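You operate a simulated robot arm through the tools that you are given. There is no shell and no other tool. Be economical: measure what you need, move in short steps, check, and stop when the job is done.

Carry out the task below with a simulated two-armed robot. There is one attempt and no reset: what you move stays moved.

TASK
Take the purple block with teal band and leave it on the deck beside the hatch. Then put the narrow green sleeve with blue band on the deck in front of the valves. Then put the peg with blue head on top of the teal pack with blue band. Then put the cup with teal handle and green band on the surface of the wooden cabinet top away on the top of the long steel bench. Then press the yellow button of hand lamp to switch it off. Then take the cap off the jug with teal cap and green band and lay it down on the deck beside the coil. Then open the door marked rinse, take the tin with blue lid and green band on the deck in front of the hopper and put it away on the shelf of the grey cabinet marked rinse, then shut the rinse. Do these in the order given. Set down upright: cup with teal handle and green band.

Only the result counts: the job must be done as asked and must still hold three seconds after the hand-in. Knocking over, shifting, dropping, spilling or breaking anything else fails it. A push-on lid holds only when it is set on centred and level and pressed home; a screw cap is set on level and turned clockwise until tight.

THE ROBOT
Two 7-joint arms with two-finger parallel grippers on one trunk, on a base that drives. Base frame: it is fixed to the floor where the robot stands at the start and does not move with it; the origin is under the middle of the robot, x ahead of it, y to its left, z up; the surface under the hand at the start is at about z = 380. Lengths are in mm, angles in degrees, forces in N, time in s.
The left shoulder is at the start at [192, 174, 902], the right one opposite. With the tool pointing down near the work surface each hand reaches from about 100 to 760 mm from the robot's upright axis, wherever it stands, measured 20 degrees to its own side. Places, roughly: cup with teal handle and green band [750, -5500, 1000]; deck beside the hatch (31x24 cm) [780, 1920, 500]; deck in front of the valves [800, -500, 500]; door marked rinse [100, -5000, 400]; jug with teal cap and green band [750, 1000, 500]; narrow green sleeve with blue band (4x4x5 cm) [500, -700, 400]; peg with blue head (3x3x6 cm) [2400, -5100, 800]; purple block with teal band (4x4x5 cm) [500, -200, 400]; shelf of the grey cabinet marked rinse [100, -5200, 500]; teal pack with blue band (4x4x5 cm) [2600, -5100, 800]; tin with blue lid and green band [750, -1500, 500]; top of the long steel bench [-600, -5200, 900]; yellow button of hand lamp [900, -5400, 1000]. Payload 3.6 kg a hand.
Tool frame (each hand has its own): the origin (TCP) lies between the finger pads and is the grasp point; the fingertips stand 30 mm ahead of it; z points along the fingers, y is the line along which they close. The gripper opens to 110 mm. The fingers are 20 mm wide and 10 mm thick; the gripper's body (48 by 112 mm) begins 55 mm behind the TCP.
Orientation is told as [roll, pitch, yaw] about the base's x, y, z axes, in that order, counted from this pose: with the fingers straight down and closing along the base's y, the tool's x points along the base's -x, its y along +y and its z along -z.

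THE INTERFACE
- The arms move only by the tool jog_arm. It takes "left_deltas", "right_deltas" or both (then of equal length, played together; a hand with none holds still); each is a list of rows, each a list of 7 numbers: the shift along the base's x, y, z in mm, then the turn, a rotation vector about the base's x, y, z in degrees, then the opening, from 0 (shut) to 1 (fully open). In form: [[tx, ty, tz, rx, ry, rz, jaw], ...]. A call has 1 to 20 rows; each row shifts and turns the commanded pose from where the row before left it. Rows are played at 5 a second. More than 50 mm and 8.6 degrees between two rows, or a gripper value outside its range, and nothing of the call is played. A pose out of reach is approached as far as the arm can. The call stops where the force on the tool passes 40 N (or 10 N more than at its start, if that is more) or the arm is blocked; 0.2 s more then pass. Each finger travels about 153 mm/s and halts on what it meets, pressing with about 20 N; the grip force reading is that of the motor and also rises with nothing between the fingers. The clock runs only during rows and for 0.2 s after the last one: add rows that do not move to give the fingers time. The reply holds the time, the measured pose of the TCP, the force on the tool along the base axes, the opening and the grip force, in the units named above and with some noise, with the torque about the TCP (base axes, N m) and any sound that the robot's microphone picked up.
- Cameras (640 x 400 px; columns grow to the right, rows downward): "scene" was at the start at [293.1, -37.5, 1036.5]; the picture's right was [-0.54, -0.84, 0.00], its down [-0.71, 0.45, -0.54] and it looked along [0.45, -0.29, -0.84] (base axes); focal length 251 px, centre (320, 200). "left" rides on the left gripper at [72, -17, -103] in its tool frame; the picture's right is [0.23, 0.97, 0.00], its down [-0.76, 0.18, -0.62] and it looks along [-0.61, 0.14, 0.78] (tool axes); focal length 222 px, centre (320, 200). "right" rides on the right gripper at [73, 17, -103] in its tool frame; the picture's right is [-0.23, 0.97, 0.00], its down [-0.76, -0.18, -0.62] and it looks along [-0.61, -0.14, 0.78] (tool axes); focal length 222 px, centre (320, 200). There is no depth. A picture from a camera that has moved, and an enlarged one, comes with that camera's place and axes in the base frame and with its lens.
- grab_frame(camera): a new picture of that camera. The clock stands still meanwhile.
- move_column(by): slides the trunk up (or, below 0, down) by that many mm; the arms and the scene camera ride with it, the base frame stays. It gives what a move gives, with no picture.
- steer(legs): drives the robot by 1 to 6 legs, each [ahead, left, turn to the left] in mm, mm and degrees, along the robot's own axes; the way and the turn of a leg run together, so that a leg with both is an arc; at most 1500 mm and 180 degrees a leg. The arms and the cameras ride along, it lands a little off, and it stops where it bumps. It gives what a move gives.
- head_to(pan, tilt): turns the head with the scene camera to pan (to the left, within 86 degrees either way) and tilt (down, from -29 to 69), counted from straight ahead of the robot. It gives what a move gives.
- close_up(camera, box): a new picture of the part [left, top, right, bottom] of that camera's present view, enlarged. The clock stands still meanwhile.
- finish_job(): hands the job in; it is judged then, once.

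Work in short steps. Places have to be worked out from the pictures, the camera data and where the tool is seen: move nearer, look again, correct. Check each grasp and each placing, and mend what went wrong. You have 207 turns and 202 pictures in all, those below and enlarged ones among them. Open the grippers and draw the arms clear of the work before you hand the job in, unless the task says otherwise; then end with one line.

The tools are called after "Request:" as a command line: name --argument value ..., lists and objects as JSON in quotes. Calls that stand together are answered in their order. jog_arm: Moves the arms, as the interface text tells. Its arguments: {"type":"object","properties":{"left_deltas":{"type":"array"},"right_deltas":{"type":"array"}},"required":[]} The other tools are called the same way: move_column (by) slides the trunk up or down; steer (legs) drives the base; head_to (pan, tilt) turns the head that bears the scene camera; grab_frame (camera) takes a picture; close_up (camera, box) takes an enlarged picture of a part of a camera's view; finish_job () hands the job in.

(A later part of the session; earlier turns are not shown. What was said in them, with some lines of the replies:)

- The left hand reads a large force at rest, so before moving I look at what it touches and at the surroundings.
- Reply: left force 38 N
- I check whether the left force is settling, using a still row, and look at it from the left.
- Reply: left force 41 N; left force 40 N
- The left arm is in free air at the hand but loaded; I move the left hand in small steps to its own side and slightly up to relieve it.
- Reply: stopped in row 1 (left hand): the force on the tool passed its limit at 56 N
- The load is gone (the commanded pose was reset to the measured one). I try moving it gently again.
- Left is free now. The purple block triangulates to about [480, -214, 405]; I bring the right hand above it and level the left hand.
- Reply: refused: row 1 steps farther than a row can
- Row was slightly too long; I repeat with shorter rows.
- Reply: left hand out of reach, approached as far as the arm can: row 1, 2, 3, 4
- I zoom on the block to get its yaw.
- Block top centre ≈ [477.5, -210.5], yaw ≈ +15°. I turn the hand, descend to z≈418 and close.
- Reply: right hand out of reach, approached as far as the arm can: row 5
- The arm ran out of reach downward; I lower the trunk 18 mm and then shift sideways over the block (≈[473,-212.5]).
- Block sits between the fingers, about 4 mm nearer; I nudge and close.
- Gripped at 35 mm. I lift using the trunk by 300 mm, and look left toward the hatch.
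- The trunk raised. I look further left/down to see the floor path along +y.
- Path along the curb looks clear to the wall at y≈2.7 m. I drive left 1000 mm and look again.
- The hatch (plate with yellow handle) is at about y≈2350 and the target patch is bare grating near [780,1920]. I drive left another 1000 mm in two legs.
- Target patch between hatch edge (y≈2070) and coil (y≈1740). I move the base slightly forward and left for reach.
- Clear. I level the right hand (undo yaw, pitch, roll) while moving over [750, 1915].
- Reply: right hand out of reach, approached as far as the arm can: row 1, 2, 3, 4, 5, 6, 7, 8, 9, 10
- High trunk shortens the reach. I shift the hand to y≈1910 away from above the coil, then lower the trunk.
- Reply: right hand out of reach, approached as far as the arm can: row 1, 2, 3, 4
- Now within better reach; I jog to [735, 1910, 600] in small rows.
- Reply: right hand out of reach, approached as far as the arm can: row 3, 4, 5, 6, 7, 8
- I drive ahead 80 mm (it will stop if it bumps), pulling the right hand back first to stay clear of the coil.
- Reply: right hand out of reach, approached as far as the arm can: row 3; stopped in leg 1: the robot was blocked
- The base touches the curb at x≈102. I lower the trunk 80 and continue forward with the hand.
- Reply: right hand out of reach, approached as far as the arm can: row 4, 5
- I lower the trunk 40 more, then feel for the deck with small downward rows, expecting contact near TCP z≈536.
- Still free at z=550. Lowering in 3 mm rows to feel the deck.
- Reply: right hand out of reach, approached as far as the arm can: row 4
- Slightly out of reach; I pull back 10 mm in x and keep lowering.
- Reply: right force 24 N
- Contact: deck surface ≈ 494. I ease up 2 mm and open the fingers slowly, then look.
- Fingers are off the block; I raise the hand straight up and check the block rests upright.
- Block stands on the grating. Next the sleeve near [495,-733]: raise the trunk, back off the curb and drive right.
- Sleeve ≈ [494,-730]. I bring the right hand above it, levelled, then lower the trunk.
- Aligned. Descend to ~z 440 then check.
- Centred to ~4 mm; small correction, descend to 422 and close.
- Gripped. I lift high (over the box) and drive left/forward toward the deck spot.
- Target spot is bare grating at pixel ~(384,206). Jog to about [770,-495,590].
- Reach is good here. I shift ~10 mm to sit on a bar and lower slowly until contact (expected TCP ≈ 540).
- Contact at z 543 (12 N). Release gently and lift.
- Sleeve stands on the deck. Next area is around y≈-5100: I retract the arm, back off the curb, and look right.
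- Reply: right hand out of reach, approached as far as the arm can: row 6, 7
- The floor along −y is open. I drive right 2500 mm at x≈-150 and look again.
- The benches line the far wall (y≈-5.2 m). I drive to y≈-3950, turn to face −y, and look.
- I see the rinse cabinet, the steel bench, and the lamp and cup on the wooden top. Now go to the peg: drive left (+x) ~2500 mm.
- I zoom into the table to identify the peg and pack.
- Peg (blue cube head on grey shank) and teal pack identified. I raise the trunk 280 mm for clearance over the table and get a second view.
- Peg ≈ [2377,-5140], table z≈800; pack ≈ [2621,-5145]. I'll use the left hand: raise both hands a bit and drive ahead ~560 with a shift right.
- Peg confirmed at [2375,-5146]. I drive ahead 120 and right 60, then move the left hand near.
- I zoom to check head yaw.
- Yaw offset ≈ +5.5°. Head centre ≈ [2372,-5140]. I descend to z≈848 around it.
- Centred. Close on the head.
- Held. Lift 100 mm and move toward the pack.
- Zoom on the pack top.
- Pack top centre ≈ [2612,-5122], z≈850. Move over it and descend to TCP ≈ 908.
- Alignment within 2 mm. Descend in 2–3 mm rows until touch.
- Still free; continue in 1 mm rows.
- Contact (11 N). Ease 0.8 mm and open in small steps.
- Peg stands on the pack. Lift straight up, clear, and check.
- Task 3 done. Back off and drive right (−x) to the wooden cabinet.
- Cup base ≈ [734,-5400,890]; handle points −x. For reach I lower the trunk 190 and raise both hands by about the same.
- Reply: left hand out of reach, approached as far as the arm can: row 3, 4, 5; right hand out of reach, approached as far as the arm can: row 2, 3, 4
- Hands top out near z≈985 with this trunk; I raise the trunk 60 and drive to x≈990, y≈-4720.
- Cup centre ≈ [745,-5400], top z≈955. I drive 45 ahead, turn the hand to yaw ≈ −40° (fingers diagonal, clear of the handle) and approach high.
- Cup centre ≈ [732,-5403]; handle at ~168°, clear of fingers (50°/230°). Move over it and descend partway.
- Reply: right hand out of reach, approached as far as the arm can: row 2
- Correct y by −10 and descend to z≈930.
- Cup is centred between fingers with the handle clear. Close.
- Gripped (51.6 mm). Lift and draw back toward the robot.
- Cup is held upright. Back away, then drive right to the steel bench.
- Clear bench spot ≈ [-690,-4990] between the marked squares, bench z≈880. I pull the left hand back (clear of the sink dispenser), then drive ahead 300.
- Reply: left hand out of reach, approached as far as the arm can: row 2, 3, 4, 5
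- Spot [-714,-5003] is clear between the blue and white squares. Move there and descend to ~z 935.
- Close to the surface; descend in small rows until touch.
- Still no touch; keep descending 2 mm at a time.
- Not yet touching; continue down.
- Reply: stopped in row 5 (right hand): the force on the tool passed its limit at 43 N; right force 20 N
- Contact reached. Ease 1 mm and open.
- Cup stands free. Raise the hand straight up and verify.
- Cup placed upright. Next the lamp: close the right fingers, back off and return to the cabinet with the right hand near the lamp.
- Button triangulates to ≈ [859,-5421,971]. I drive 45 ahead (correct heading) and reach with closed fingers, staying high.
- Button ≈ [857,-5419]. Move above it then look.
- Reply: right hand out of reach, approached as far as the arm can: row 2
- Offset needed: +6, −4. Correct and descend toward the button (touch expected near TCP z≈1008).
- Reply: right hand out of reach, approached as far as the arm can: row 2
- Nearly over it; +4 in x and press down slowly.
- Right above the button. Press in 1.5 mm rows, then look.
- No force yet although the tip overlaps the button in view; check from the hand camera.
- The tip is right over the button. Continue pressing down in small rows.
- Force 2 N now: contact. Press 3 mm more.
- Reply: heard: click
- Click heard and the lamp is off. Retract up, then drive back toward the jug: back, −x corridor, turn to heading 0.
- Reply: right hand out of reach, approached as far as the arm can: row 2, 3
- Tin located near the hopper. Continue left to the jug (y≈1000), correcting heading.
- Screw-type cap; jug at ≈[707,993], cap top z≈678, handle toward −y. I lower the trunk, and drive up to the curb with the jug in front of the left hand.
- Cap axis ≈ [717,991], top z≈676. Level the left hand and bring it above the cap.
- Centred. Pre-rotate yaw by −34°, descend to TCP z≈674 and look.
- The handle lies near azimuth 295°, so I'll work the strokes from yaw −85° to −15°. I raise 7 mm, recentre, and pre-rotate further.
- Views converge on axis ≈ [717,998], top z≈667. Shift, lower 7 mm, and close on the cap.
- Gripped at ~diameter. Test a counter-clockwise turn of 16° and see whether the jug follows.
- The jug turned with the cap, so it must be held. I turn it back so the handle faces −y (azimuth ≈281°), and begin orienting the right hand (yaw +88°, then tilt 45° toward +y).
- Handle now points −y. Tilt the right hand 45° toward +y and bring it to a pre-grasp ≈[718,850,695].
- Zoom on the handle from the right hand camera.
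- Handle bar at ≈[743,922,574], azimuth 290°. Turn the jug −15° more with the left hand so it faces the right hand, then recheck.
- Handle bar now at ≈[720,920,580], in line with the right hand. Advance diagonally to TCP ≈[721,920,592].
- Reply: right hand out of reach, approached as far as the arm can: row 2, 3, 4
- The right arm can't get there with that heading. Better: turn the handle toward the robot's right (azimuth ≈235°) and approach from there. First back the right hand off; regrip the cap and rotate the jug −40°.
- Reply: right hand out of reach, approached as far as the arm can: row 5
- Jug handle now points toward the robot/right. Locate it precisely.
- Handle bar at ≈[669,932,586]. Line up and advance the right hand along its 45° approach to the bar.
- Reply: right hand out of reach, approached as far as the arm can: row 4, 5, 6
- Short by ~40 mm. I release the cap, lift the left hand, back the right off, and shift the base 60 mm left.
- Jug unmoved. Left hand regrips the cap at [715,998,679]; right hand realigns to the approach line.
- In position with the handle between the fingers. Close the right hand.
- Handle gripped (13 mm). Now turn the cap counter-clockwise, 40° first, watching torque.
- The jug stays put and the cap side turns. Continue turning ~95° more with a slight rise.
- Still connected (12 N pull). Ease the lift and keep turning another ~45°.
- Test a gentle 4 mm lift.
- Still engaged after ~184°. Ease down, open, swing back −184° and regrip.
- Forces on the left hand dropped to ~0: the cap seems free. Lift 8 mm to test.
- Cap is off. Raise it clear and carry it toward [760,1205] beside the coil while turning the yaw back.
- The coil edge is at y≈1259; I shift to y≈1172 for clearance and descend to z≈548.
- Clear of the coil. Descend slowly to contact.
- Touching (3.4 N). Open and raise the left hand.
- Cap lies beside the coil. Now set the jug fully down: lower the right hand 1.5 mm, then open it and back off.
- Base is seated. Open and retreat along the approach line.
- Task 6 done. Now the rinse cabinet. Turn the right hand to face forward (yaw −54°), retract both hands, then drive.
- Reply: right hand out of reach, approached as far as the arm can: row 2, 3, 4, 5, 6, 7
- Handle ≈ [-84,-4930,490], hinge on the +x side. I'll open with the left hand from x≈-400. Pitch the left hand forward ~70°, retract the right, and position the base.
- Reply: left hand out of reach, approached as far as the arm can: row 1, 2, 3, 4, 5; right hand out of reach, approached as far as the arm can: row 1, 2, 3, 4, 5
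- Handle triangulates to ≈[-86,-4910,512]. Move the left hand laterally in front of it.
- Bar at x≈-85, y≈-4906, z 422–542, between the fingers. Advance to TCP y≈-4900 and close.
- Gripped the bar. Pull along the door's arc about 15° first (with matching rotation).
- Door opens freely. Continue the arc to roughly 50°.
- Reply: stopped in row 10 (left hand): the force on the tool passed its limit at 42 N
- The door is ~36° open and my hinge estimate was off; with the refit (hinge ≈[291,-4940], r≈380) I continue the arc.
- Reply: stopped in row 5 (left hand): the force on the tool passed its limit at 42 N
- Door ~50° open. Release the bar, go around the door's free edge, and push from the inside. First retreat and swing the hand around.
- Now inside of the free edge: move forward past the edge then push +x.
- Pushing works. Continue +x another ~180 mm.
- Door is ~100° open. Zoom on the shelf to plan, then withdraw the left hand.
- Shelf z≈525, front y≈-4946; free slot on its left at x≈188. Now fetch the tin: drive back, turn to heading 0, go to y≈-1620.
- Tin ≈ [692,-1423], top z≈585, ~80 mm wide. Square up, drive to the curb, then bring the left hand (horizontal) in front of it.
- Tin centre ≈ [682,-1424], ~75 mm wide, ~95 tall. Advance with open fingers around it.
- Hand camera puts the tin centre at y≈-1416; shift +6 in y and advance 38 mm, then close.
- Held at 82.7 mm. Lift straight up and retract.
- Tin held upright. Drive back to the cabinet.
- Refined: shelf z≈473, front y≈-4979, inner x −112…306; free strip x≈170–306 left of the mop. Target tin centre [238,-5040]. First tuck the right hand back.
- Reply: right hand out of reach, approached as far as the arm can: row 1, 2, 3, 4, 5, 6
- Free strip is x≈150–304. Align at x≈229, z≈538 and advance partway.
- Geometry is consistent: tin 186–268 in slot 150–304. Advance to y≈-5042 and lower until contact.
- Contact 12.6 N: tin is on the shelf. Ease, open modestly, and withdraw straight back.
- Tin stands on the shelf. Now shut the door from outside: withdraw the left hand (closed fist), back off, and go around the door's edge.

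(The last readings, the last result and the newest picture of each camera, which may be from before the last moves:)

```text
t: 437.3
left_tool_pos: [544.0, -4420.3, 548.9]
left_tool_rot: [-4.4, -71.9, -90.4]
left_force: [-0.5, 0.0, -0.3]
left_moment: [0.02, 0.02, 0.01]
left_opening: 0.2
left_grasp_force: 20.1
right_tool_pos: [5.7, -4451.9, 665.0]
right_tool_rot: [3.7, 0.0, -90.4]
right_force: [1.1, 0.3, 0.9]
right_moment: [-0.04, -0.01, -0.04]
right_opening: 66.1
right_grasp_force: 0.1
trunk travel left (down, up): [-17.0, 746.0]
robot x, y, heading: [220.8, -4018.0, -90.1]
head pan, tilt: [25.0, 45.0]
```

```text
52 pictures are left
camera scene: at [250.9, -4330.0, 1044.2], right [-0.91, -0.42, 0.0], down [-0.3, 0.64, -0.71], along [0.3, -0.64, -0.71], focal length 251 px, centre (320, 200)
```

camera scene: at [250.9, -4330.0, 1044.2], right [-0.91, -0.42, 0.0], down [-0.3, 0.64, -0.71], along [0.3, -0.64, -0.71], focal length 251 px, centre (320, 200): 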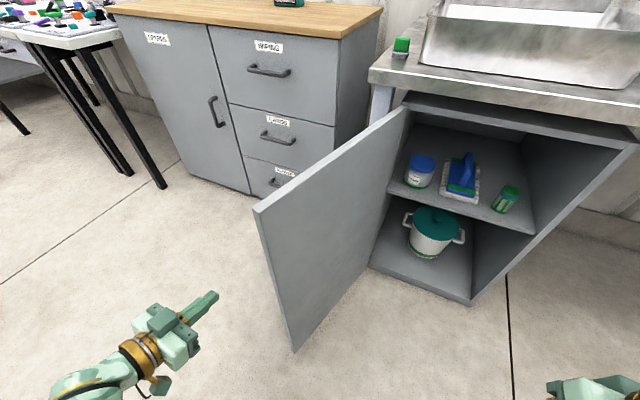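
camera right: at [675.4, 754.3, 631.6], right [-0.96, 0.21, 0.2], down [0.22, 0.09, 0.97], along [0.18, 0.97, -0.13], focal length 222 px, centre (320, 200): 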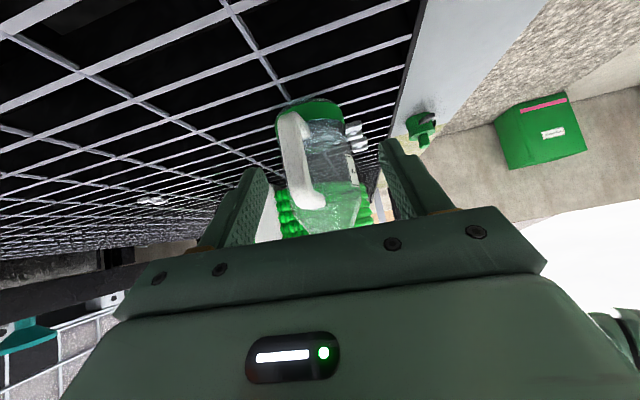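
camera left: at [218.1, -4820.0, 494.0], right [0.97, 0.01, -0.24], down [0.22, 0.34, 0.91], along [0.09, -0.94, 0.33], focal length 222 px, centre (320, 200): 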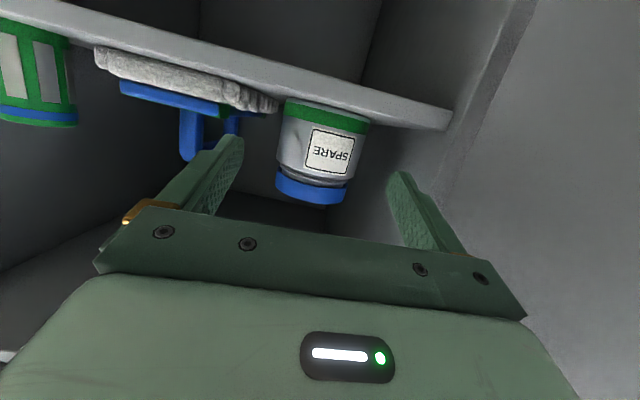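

Hand is outside the door. Drive ahead 190, then sweep the fist −x to push the door.

Request:
steer --legs '[[190, 0, 0]]'

Request:
jog_arm --left_deltas '[[-20, 0, 0, 0, 0, 0, 0], [-20, 0, 0, 0, 0, 0, 0], [-20, 0, 0, 0, 0, 0, 0], [-20, 0, 0, 0, 0, 0, 0], [-20, 0, 0, 0, 0, 0, 0], [-20, 0, 0, 0, 0, 0, 0], [-20, 0, 0, 0, 0, 0, 0], [-20, 0, 0, 0, 0, 0, 0], [-20, -3, 0, 0, 0, 0, 0], [-20, -5, 0, 0, 0, 0, 0], [-20, -8, 0, 0, 0, 0, 0], [-20, -8, 0, 0, 0, 0, 0], [-20, -8, 0, 0, 0, 0, 0], [-20, -10, 0, 0, 0, 0, 0], [0, 0, 0, 0, 0, 0, 0]]'

Request:
grab_frame --camera "scene"

```text
t: 438.8
left_tool_pos: [543.1, -4614.7, 547.9]
left_tool_rot: [-4.4, -71.9, -90.6]
left_force: [-0.4, 0.9, 0.3]
left_moment: [0.03, -0.01, -0.01]
left_opening: 0.0
left_grasp_force: 20.0
right_tool_pos: [5.1, -4646.1, 664.1]
right_tool_rot: [3.8, 0.0, -90.4]
right_force: [-1.0, -0.1, -0.7]
right_moment: [-0.02, 0.04, 0.0]
right_opening: 66.1
right_grasp_force: 0.0
trunk travel left (down, up): [-17.0, 746.0]
robot x, y, heading: [213.2, -4208.7, -90.1]
head pan, tilt: [25.0, 45.0]
```

```text
t: 440.0
left_tool_pos: [452.9, -4611.8, 548.1]
left_tool_rot: [-4.7, -71.9, -90.1]
left_force: [4.3, 19.2, 14.9]
left_moment: [1.05, 0.77, -1.23]
left_opening: 0.1
left_grasp_force: 20.2
right_tool_pos: [5.9, -4645.0, 665.6]
right_tool_rot: [3.8, -0.2, -90.3]
right_force: [0.4, -0.7, 0.1]
right_moment: [-0.01, 0.03, 0.02]
right_opening: 65.8
right_grasp_force: 0.0
trunk travel left (down, up): [-17.0, 746.0]
robot x, y, heading: [218.1, -4209.9, -90.0]
head pan, tilt: [25.0, 45.0]
stopped in row 5 (left hand): the force on the tool passed its limit at 49 N (the readings are from after the stop); the commanded pose is now the measured one
```

```text
51 pictures are left
camera scene: at [250.9, -4521.3, 1045.0], right [-0.91, -0.42, 0.0], down [-0.3, 0.64, -0.71], along [0.3, -0.64, -0.71], focal length 251 px, centre (320, 200)
```

scene: 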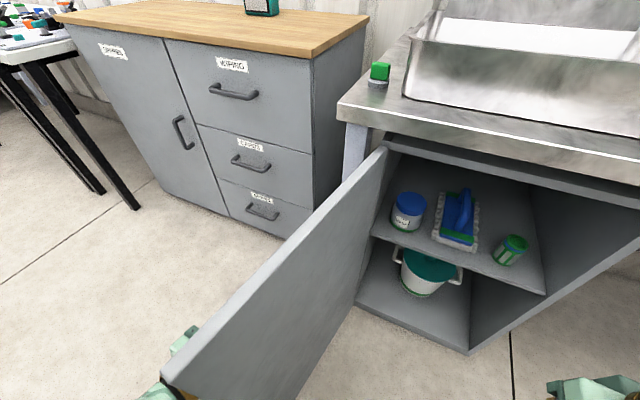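

Impact at speed tripped the limit (the door did move). Continue pushing slower.

Request:
jog_arm --left_deltas '[[-6, 0, 0, 0, 0, 0, 0], [-8, 0, 0, 0, 0, 0, 0], [-8, 0, 0, 0, 0, 0, 0], [-8, 0, 0, 0, 0, 0, 0], [-8, 0, 0, 0, 0, 0, 0], [-8, 0, 0, 0, 0, 0, 0], [-8, 0, 0, 0, 0, 0, 0], [-8, 0, 0, 0, 0, 0, 0], [-8, 0, 0, 0, 0, 0, 0], [-8, 0, 0, 0, 0, 0, 0], [-8, 0, 0, 0, 0, 0, 0], [-8, 0, 0, 0, 0, 0, 0]]'

Request:
grab_frame --camera "scene"

```text
t: 440.4
left_tool_pos: [450.7, -4610.8, 547.7]
left_tool_rot: [-5.1, -71.8, -89.7]
left_force: [3.2, 17.7, 16.0]
left_moment: [1.07, 0.83, -1.09]
left_opening: 0.1
left_grasp_force: 20.2
right_tool_pos: [6.8, -4644.1, 665.0]
right_tool_rot: [3.9, -0.1, -90.3]
right_force: [0.2, 0.0, -0.1]
right_moment: [0.0, 0.02, 0.01]
right_opening: 66.4
right_grasp_force: 0.0
trunk travel left (down, up): [-17.0, 746.0]
robot x, y, heading: [219.2, -4208.9, -89.7]
head pan, tilt: [25.0, 45.0]
stopped in row 2 (left hand): the force on the tool passed its limit at 44 N (the readings are from after the stop); the commanded pose is now the measured one
```

```text
50 pictures are left
camera scene: at [251.5, -4520.9, 1044.8], right [-0.91, -0.42, 0.0], down [-0.3, 0.64, -0.71], along [0.3, -0.64, -0.71], focal length 251 px, centre (320, 200)
```

scene: 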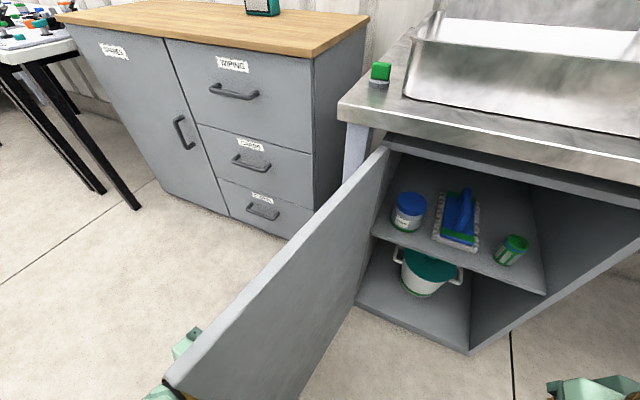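

The fist is fouling the door handle's top (z≈542). Back off 35, raise 80 mm, and push above the handle.

Request:
jog_arm --left_deltas '[[12, 0, 0, 0, 0, 0, 0], [15, 0, 5, 0, 0, 0, 0], [10, 0, 25, 0, 0, 0, 0], [0, 0, 30, 0, 0, 0, 0], [0, 0, 25, 0, 0, 0, 0], [-12, 0, 0, 0, 0, 0, 0], [-12, 0, 0, 0, 0, 0, 0], [-12, 0, 0, 0, 0, 0, 0], [-12, 0, 0, 0, 0, 0, 0], [-12, 0, 0, 0, 0, 0, 0], [-12, 0, 0, 0, 0, 0, 0], [-12, 0, 0, 0, 0, 0, 0], [-12, 0, 0, 0, 0, 0, 0], [-12, 0, 0, 0, 0, 0, 0], [0, 0, 0, 0, 0, 0, 0]]'

Request:
grab_frame --camera "scene"

```text
t: 443.6
left_tool_pos: [382.8, -4613.3, 593.2]
left_tool_rot: [-4.6, -71.5, -90.1]
left_force: [0.0, -0.5, 0.3]
left_moment: [-0.02, -0.01, 0.02]
left_opening: 0.0
left_grasp_force: 19.6
left hand out of reach, approached as far as the arm can: row 4, 5, 7
right_tool_pos: [6.3, -4645.8, 664.6]
right_tool_rot: [3.8, 0.0, -90.3]
right_force: [-0.4, -0.2, 0.2]
right_moment: [-0.01, -0.02, 0.02]
right_opening: 66.1
right_grasp_force: 0.0
trunk travel left (down, up): [-17.0, 746.0]
robot x, y, heading: [213.5, -4211.3, -90.0]
head pan, tilt: [25.0, 45.0]
```

```text
49 pictures are left
camera scene: at [251.1, -4523.1, 1044.1], right [-0.91, -0.42, 0.0], down [-0.3, 0.64, -0.71], along [0.3, -0.64, -0.71], focal length 251 px, centre (320, 200)
```

scene: 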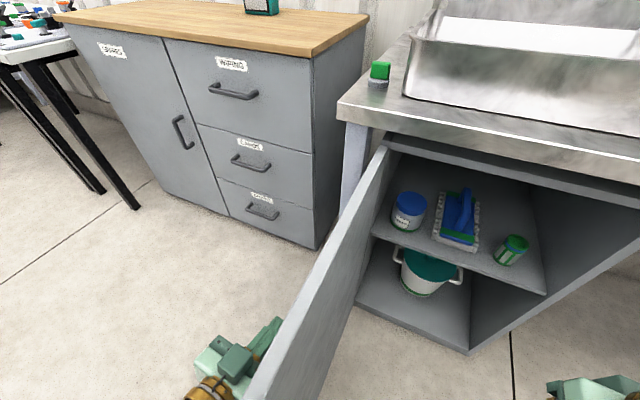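

Pushing works above the handle. Continue along the arc.

Request:
jog_arm --left_deltas '[[-12, -2, 0, 0, 0, 0, 0], [-12, -2, 0, 0, 0, 0, 0], [-12, -2, 0, 0, 0, 0, 0], [-12, -2, 0, 0, 0, 0, 0], [-12, -2, 0, 0, 0, 0, 0], [-12, -2, 0, 0, 0, 0, 0], [-12, -2, 0, 0, 0, 0, 0], [-12, -2, 0, 0, 0, 0, 0], [-12, -3, 0, 0, 0, 0, 0], [-12, -3, 0, 0, 0, 0, 0], [-12, -3, 0, 0, 0, 0, 0], [-12, -4, 0, 0, 0, 0, 0], [-12, -4, 0, 0, 0, 0, 0], [-12, -4, 0, 0, 0, 0, 0], [-12, -5, 0, 0, 0, 0, 0], [-12, -5, 0, 0, 0, 0, 0], [0, 0, 0, 0, 0, 0, 0]]'

Request:
head_to --pan 10 --tilt 50

Request:
grab_frame --camera "scene"

```text
t: 444.9
left_tool_pos: [361.0, -4608.9, 569.3]
left_tool_rot: [23.1, -67.9, -120.4]
left_force: [-0.3, 0.5, 0.6]
left_moment: [-0.01, 0.03, -0.01]
left_opening: 0.0
left_grasp_force: 19.9
right_tool_pos: [6.2, -4645.7, 664.6]
right_tool_rot: [3.8, -0.1, -90.3]
right_force: [0.2, -0.2, -0.1]
right_moment: [-0.04, -0.01, -0.02]
right_opening: 66.0
right_grasp_force: 0.0
trunk travel left (down, up): [-17.0, 746.0]
robot x, y, heading: [218.3, -4211.9, -90.1]
head pan, tilt: [25.0, 45.0]
stopped in row 6 (left hand): the arm was blocked; the commanded pose is now the measured one
```

```text
t: 445.7
left_tool_pos: [359.9, -4609.8, 570.8]
left_tool_rot: [23.1, -67.9, -120.5]
left_force: [0.8, -0.5, 0.1]
left_moment: [0.02, 0.01, 0.01]
left_opening: 0.0
left_grasp_force: 20.4
right_tool_pos: [7.2, -4643.5, 664.4]
right_tool_rot: [3.8, 0.0, -90.3]
right_force: [-0.3, 0.3, -0.2]
right_moment: [-0.01, -0.01, -0.01]
right_opening: 66.2
right_grasp_force: 0.0
trunk travel left (down, up): [-17.0, 746.0]
robot x, y, heading: [216.6, -4212.3, -89.9]
head pan, tilt: [10.0, 50.0]
```

```text
48 pictures are left
camera scene: at [230.2, -4525.2, 1037.2], right [-0.98, -0.17, 0.0], down [-0.13, 0.75, -0.64], along [0.11, -0.63, -0.77], focal length 251 px, centre (320, 200)
```

scene: 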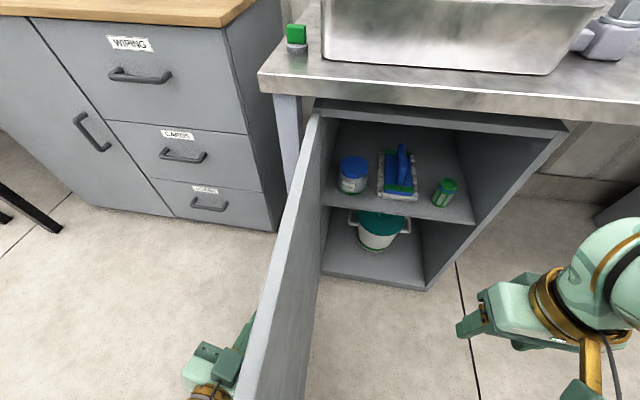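

The folded left arm is at its limit; I sweep by driving the base right instead, so the hand carries the door.

Request:
steer --legs '[[0, -160, 0]]'

Request:
grab_frame --camera "scene"

```text
t: 447.1
left_tool_pos: [199.3, -4609.4, 570.4]
left_tool_rot: [23.2, -68.0, -120.4]
left_force: [0.4, 0.3, -0.6]
left_moment: [-0.01, -0.01, 0.0]
left_opening: 0.2
left_grasp_force: 19.6
right_tool_pos: [-153.3, -4646.9, 663.9]
right_tool_rot: [3.8, 0.0, -90.3]
right_force: [-1.1, 0.3, -0.1]
right_moment: [-0.03, 0.0, -0.01]
right_opening: 66.2
right_grasp_force: 0.1
trunk travel left (down, up): [-17.0, 746.0]
robot x, y, heading: [55.4, -4209.3, -89.9]
head pan, tilt: [10.0, 50.0]
```

```text
47 pictures are left
camera scene: at [69.8, -4525.3, 1037.2], right [-0.98, -0.17, 0.0], down [-0.13, 0.75, -0.64], along [0.11, -0.63, -0.77], focal length 251 px, centre (320, 200)
```

scene: 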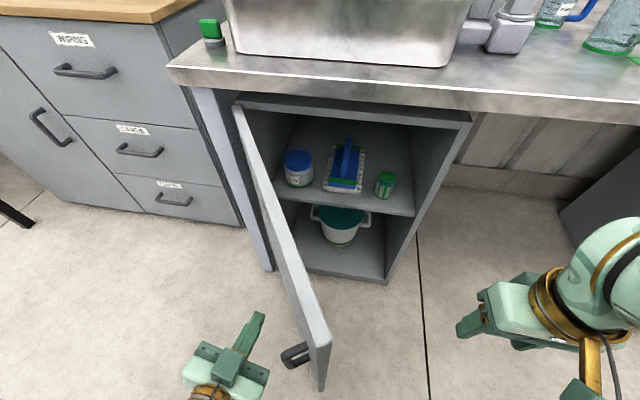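

Door swung to ~60°. Now push its outer face with the left fist along (−x,−y).

Request:
jog_arm --left_deltas '[[-5, -5, 12, 0, 0, 5, 0], [-11, -11, 8, 0, 0, 5, 0], [-11, -11, 0, 0, 0, 5, 0], [-11, -11, 0, 0, 0, 5, 0], [-11, -11, 0, 0, 0, 5, 0], [-11, -11, 0, 0, 0, 0, 0], [-11, -11, 0, 0, 0, 0, 0], [-11, -11, 0, 0, 0, 0, 0], [-11, -11, 0, 0, 0, 0, 0], [-11, -11, 0, 0, 0, 0, 0], [-11, -11, 0, 0, 0, 0, 0], [-11, -11, 0, 0, 0, 0, 0], [-11, -11, 0, 0, 0, 0, 0], [-9, -12, 0, 0, 0, 0, 0], [-8, -12, 0, 0, 0, 0, 0], [0, 0, 0, 0, 0, 0, 0]]'

Request:
grab_frame --camera "scene"

```text
t: 447.6
left_tool_pos: [213.1, -4604.4, 570.1]
left_tool_rot: [42.6, -61.9, -139.2]
left_force: [0.7, 0.2, 0.3]
left_moment: [0.03, -0.02, -0.04]
left_opening: 0.1
left_grasp_force: 20.3
right_tool_pos: [-153.6, -4645.3, 664.5]
right_tool_rot: [3.8, 0.0, -90.3]
right_force: [-1.0, 0.0, 0.0]
right_moment: [-0.03, -0.02, -0.01]
right_opening: 65.9
right_grasp_force: 0.0
trunk travel left (down, up): [-17.0, 746.0]
robot x, y, heading: [54.7, -4210.0, -89.9]
head pan, tilt: [10.0, 50.0]
stopped in row 2 (left hand): the arm was blocked; the commanded pose is now the measured one
```

```text
46 pictures are left
camera scene: at [69.9, -4525.3, 1037.2], right [-0.98, -0.17, 0.0], down [-0.13, 0.75, -0.64], along [0.11, -0.63, -0.77], focal length 251 px, centre (320, 200)
```

scene: 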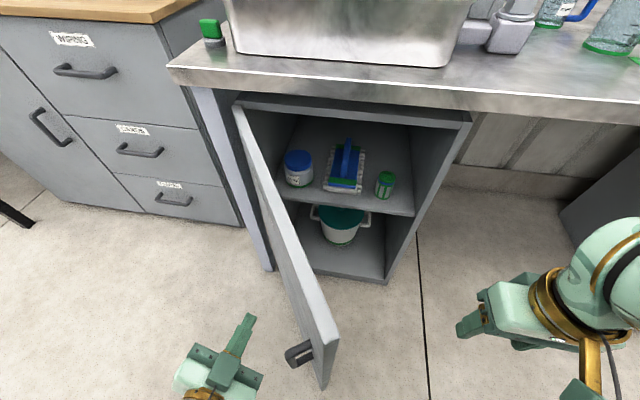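

The left arm is cramped close to the body. I try a plain forward jog (−y) in small rows, without turning.

Request:
jog_arm --left_deltas '[[0, -8, 0, 0, 0, 0, 0], [0, -10, 0, 0, 0, 0, 0], [0, -10, 0, 0, 0, 0, 0], [0, -10, 0, 0, 0, 0, 0], [0, -10, 0, 0, 0, 0, 0], [0, -10, 0, 0, 0, 0, 0], [0, -10, 0, 0, 0, 0, 0], [0, -10, 0, 0, 0, 0, 0], [0, -10, 0, 0, 0, 0, 0], [0, -10, 0, 0, 0, 0, 0]]'

Request:
grab_frame --camera "scene"

```text
t: 449.9
left_tool_pos: [214.0, -4697.9, 566.0]
left_tool_rot: [42.9, -60.8, -140.4]
left_force: [0.5, -0.5, -1.0]
left_moment: [0.01, -0.01, -0.03]
left_opening: 0.0
left_grasp_force: 19.9
right_tool_pos: [-154.0, -4645.4, 663.9]
right_tool_rot: [3.8, -0.1, -90.3]
right_force: [-0.3, 0.1, 0.6]
right_moment: [-0.03, 0.02, 0.03]
right_opening: 65.9
right_grasp_force: 0.1
trunk travel left (down, up): [-17.0, 746.0]
robot x, y, heading: [53.7, -4210.8, -90.2]
head pan, tilt: [10.0, 50.0]
```

```text
45 pictures are left
camera scene: at [69.9, -4525.4, 1037.2], right [-0.98, -0.17, 0.0], down [-0.13, 0.75, -0.64], along [0.11, -0.63, -0.77], focal length 251 px, centre (320, 200)
```

scene: 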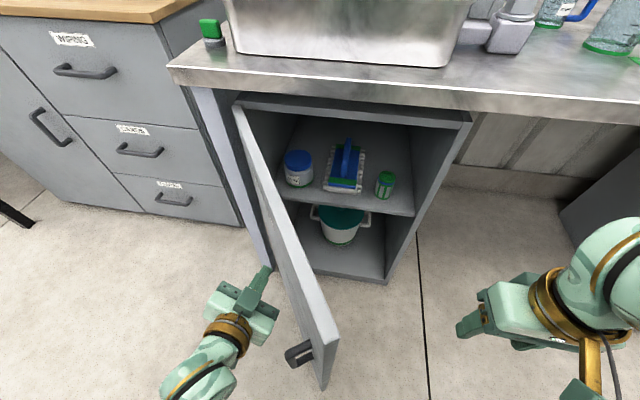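

Good; now push the door face with (−10,−4) rows.

Request:
jog_arm --left_deltas '[[-10, -4, 0, 0, 0, 0, 0], [-10, -4, 0, 0, 0, 0, 0], [-10, -4, 0, 0, 0, 0, 0], [-10, -4, 0, 0, 0, 0, 0], [-10, -4, 0, 0, 0, 0, 0], [-10, -4, 0, 0, 0, 0, 0], [-10, -4, 0, 0, 0, 0, 0], [-10, -4, 0, 0, 0, 0, 0], [-10, -4, 0, 0, 0, 0, 0], [-10, -4, 0, 0, 0, 0, 0], [-10, -4, 0, 0, 0, 0, 0], [-10, -5, 0, 0, 0, 0, 0], [-10, -6, 0, 0, 0, 0, 0], [-10, -6, 0, 0, 0, 0, 0], [-10, -6, 0, 0, 0, 0, 0], [-10, -6, 0, 0, 0, 0, 0], [0, 0, 0, 0, 0, 0, 0]]'

Request:
grab_frame --camera "scene"

```text
t: 450.9
left_tool_pos: [187.7, -4704.5, 551.9]
left_tool_rot: [49.5, -55.6, -150.5]
left_force: [-0.5, 0.3, -0.2]
left_moment: [-0.01, 0.02, -0.01]
left_opening: 0.0
left_grasp_force: 20.1
right_tool_pos: [-152.7, -4645.8, 665.5]
right_tool_rot: [3.7, 0.0, -90.4]
right_force: [0.6, -0.3, 0.2]
right_moment: [0.02, -0.02, -0.04]
right_opening: 65.9
right_grasp_force: 0.1
trunk travel left (down, up): [-17.0, 746.0]
robot x, y, heading: [55.5, -4211.3, -89.9]
head pan, tilt: [10.0, 50.0]
stopped in row 5 (left hand): the arm was blocked; the commanded pose is now the measured one
```

```text
44 pictures are left
camera scene: at [70.0, -4525.3, 1037.2], right [-0.98, -0.17, 0.0], down [-0.13, 0.75, -0.64], along [0.11, -0.63, -0.77], focal length 251 px, centre (320, 200)
```

scene: 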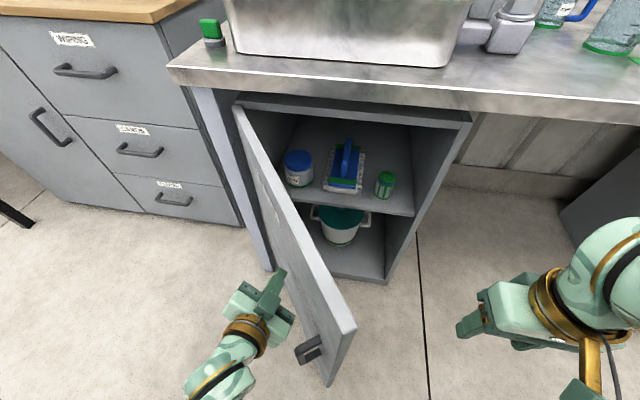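

Sideways motion is blocked for this arm pose, so I use the base: drive right 120, pushing the door further.

Request:
steer --legs '[[0, -130, 0]]'

Request:
grab_frame --camera "scene"

```text
t: 452.2
left_tool_pos: [57.8, -4703.9, 551.6]
left_tool_rot: [49.4, -55.7, -150.2]
left_force: [-0.2, 0.1, -0.9]
left_moment: [0.02, 0.0, 0.04]
left_opening: 0.0
left_grasp_force: 19.5
right_tool_pos: [-283.7, -4645.9, 664.8]
right_tool_rot: [3.8, 0.0, -90.2]
right_force: [0.2, -0.3, 0.0]
right_moment: [-0.02, 0.05, 0.02]
right_opening: 66.4
right_grasp_force: 0.1
trunk travel left (down, up): [-17.0, 746.0]
robot x, y, heading: [-75.9, -4209.6, -89.9]
head pan, tilt: [10.0, 50.0]
```

```text
43 pictures are left
camera scene: at [-60.0, -4525.6, 1037.2], right [-0.98, -0.18, 0.0], down [-0.13, 0.75, -0.64], along [0.11, -0.63, -0.77], focal length 251 px, centre (320, 200)
```

scene: 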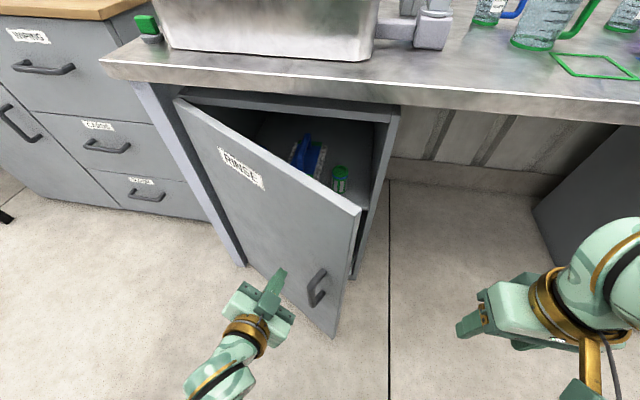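

Door at ~28°. Now push straight −y.

Request:
jog_arm --left_deltas '[[0, -14, 0, 0, 0, 0, 0], [0, -14, 0, 0, 0, 0, 0], [0, -14, 0, 0, 0, 0, 0], [0, -14, 0, 0, 0, 0, 0], [0, -14, 0, 0, 0, 0, 0], [0, -14, 0, 0, 0, 0, 0], [0, -12, 0, 0, 0, 0, 0], [0, -12, 0, 0, 0, 0, 0], [0, -10, 0, 0, 0, 0, 0], [0, -10, 0, 0, 0, 0, 0], [0, -10, 0, 0, 0, 0, 0], [0, -10, 0, 0, 0, 0, 0], [0, -8, 0, 0, 0, 0, 0], [0, -8, 0, 0, 0, 0, 0], [0, 0, 0, 0, 0, 0, 0]]'

Request:
grab_frame --camera "scene"

```text
t: 455.4
left_tool_pos: [56.7, -4868.1, 550.9]
left_tool_rot: [49.5, -55.8, -150.2]
left_force: [0.4, -0.2, 0.0]
left_moment: [0.04, 0.05, 0.02]
left_opening: 0.4
left_grasp_force: 20.0
right_tool_pos: [-282.7, -4646.6, 664.4]
right_tool_rot: [3.8, -0.1, -90.1]
right_force: [-0.9, -0.4, -0.3]
right_moment: [-0.03, 0.01, 0.01]
right_opening: 65.9
right_grasp_force: 0.0
trunk travel left (down, up): [-17.0, 746.0]
robot x, y, heading: [-74.6, -4211.3, -90.0]
head pan, tilt: [10.0, 50.0]
```

```text
42 pictures are left
camera scene: at [-59.8, -4525.6, 1037.2], right [-0.98, -0.18, 0.0], down [-0.13, 0.75, -0.64], along [0.11, -0.63, -0.77], focal length 251 px, centre (320, 200)
```

scene: 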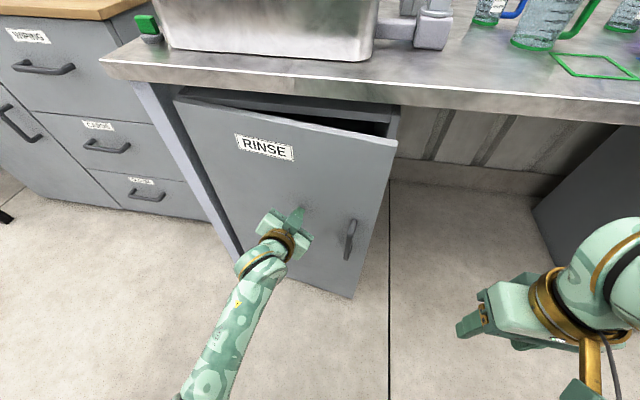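

Nearly closed (~10°). Continue pushing gently until firm contact.

Request:
jog_arm --left_deltas '[[0, -8, 0, 0, 0, 0, 0], [0, -8, 0, 0, 0, 0, 0], [0, -8, 0, 0, 0, 0, 0], [0, -8, 0, 0, 0, 0, 0], [0, -6, 0, 0, 0, 0, 0], [0, -6, 0, 0, 0, 0, 0], [0, -6, 0, 0, 0, 0, 0], [0, -6, 0, 0, 0, 0, 0], [0, -6, 0, 0, 0, 0, 0], [0, -6, 0, 0, 0, 0, 0], [0, -6, 0, 0, 0, 0, 0], [0, 0, 0, 0, 0, 0, 0]]'

Request:
grab_frame --camera "scene"

```text
t: 457.1
left_tool_pos: [57.5, -4915.3, 551.5]
left_tool_rot: [49.0, -55.7, -150.0]
left_force: [1.2, 20.6, 8.5]
left_moment: [-0.29, 0.01, 0.02]
left_opening: 0.1
left_grasp_force: 19.7
right_tool_pos: [-282.1, -4644.2, 665.9]
right_tool_rot: [3.8, -0.1, -90.1]
right_force: [-0.2, -0.3, -0.4]
right_moment: [0.01, -0.02, 0.02]
right_opening: 66.0
right_grasp_force: 0.0
trunk travel left (down, up): [-17.0, 746.0]
robot x, y, heading: [-77.7, -4206.2, -89.9]
head pan, tilt: [10.0, 50.0]
stopped in row 8 (left hand): the force on the tool passed its limit at 51 N (the readings are from after the stop); the commanded pose is now the measured one
```

```text
41 pictures are left
camera scene: at [-59.3, -4522.4, 1038.1], right [-0.98, -0.18, 0.0], down [-0.14, 0.75, -0.64], along [0.11, -0.63, -0.77], focal length 251 px, centre (320, 200)
```

scene: 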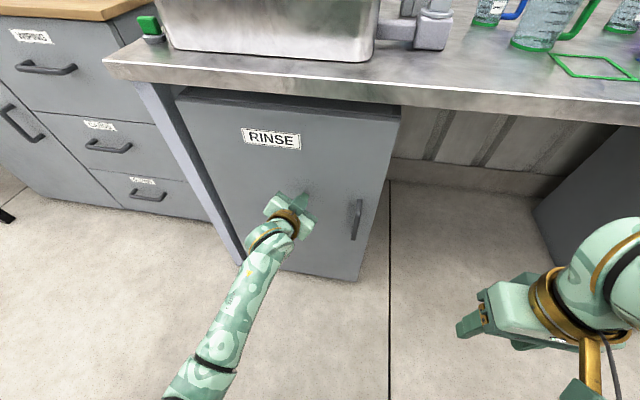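

The door is shut against the frame. Withdraw the left hand, open grippers, and verify.

Request:
jog_arm --left_deltas '[[0, 15, 0, 0, 0, 0, 0], [0, 25, 0, 0, 0, 0, 0], [0, 35, 0, 0, 0, 0, 0], [0, 35, 0, 0, 0, 0, 0.3], [0, 35, 0, 0, 0, 0, 0.6], [0, 35, 0, 0, 0, 0, 0.6]]'

Request:
steer --legs '[[-200, 0, 0]]'

Request:
grab_frame --camera "scene"

```text
t: 458.5
left_tool_pos: [57.5, -4737.2, 547.7]
left_tool_rot: [48.8, -55.4, -149.8]
left_force: [0.1, 0.1, 0.7]
left_moment: [-0.02, -0.03, -0.03]
left_opening: 65.8
left_grasp_force: 0.0
right_tool_pos: [-282.2, -4645.5, 665.2]
right_tool_rot: [3.7, 0.1, -90.1]
right_force: [-0.6, 0.5, 0.1]
right_moment: [-0.01, 0.03, 0.01]
right_opening: 66.0
right_grasp_force: 0.0
trunk travel left (down, up): [-17.0, 746.0]
robot x, y, heading: [-74.5, -4210.1, -90.0]
head pan, tilt: [10.0, 50.0]
```

```text
t: 460.1
left_tool_pos: [57.2, -4534.5, 547.3]
left_tool_rot: [48.7, -55.5, -149.7]
left_force: [-1.2, 0.2, 0.4]
left_moment: [-0.01, 0.01, 0.03]
left_opening: 65.8
left_grasp_force: 0.0
right_tool_pos: [-283.4, -4445.2, 665.1]
right_tool_rot: [3.8, 0.0, -90.0]
right_force: [0.1, -0.2, -0.1]
right_moment: [-0.02, 0.0, 0.01]
right_opening: 66.2
right_grasp_force: 0.1
trunk travel left (down, up): [-17.0, 746.0]
robot x, y, heading: [-77.1, -4008.9, -89.7]
head pan, tilt: [10.0, 50.0]
```

```text
40 pictures are left
camera scene: at [-59.8, -4322.1, 1037.3], right [-0.98, -0.18, 0.0], down [-0.14, 0.75, -0.64], along [0.11, -0.63, -0.77], focal length 251 px, centre (320, 200)
```

scene: 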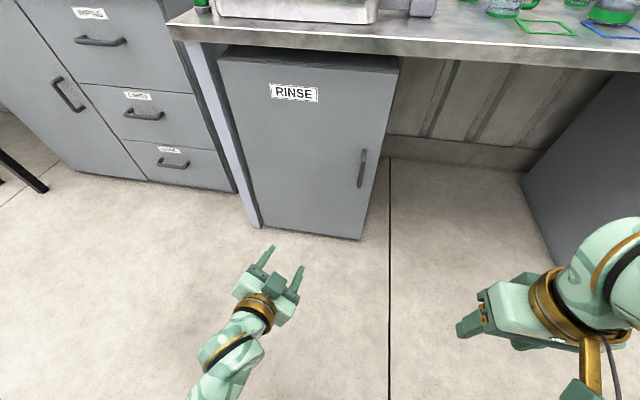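

Request:
close_up --camera "scene" --box '[200, 30, 420, 250]'

Request:
head_to --pan -20 --tilt 25

Request:
grab_frame --camera "scene"

```text
1.82 times, centred on (310, 140) of scene
camera zoom: at [-59.8, -4322.1, 1037.3], right [-0.98, -0.18, 0.0], down [-0.14, 0.75, -0.64], along [0.11, -0.63, -0.77], focal length 456 px, centre (338, 309)
```

zoom: 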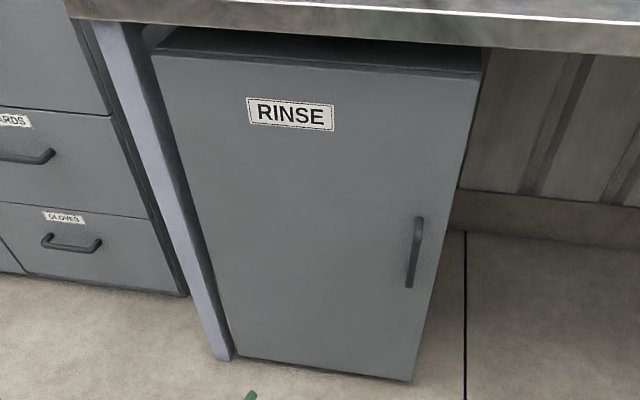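

```text
t: 461.0
left_tool_pos: [56.6, -4534.9, 548.0]
left_tool_rot: [48.8, -55.6, -149.7]
left_force: [0.5, 0.3, 1.0]
left_moment: [-0.01, -0.01, 0.02]
left_opening: 66.0
left_grasp_force: 0.1
right_tool_pos: [-282.5, -4444.1, 663.5]
right_tool_rot: [3.9, -0.1, -90.0]
right_force: [-1.3, 0.1, 0.5]
right_moment: [0.0, -0.01, 0.01]
right_opening: 66.1
right_grasp_force: 0.1
trunk travel left (down, up): [-17.0, 746.0]
robot x, y, heading: [-77.4, -4006.9, -89.5]
head pan, tilt: [-20.0, 25.0]
```

```text
38 pictures are left
camera scene: at [-104.6, -4333.3, 1074.6], right [-0.94, 0.34, 0.0], down [0.14, 0.4, -0.91], along [-0.3, -0.85, -0.42], focal length 251 px, centre (320, 200)
```

scene: 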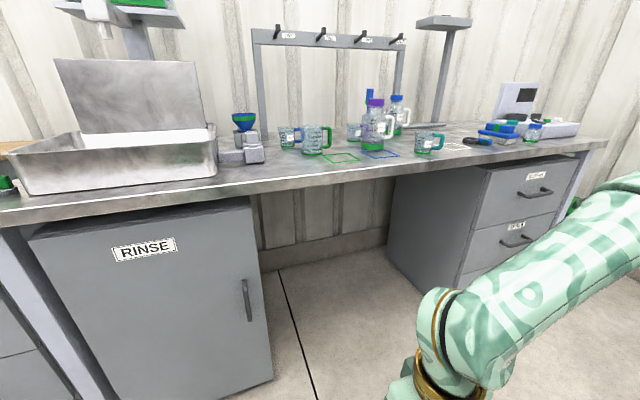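

The rinse door is shut flush, the cup stands upright on the bench, and both grippers are open and clear. Handing in.

Request:
finish_job

```text
The job is handed in.
```

All seven tasks were done in the order given and the job is handed in. I don't have the judge's result yet.
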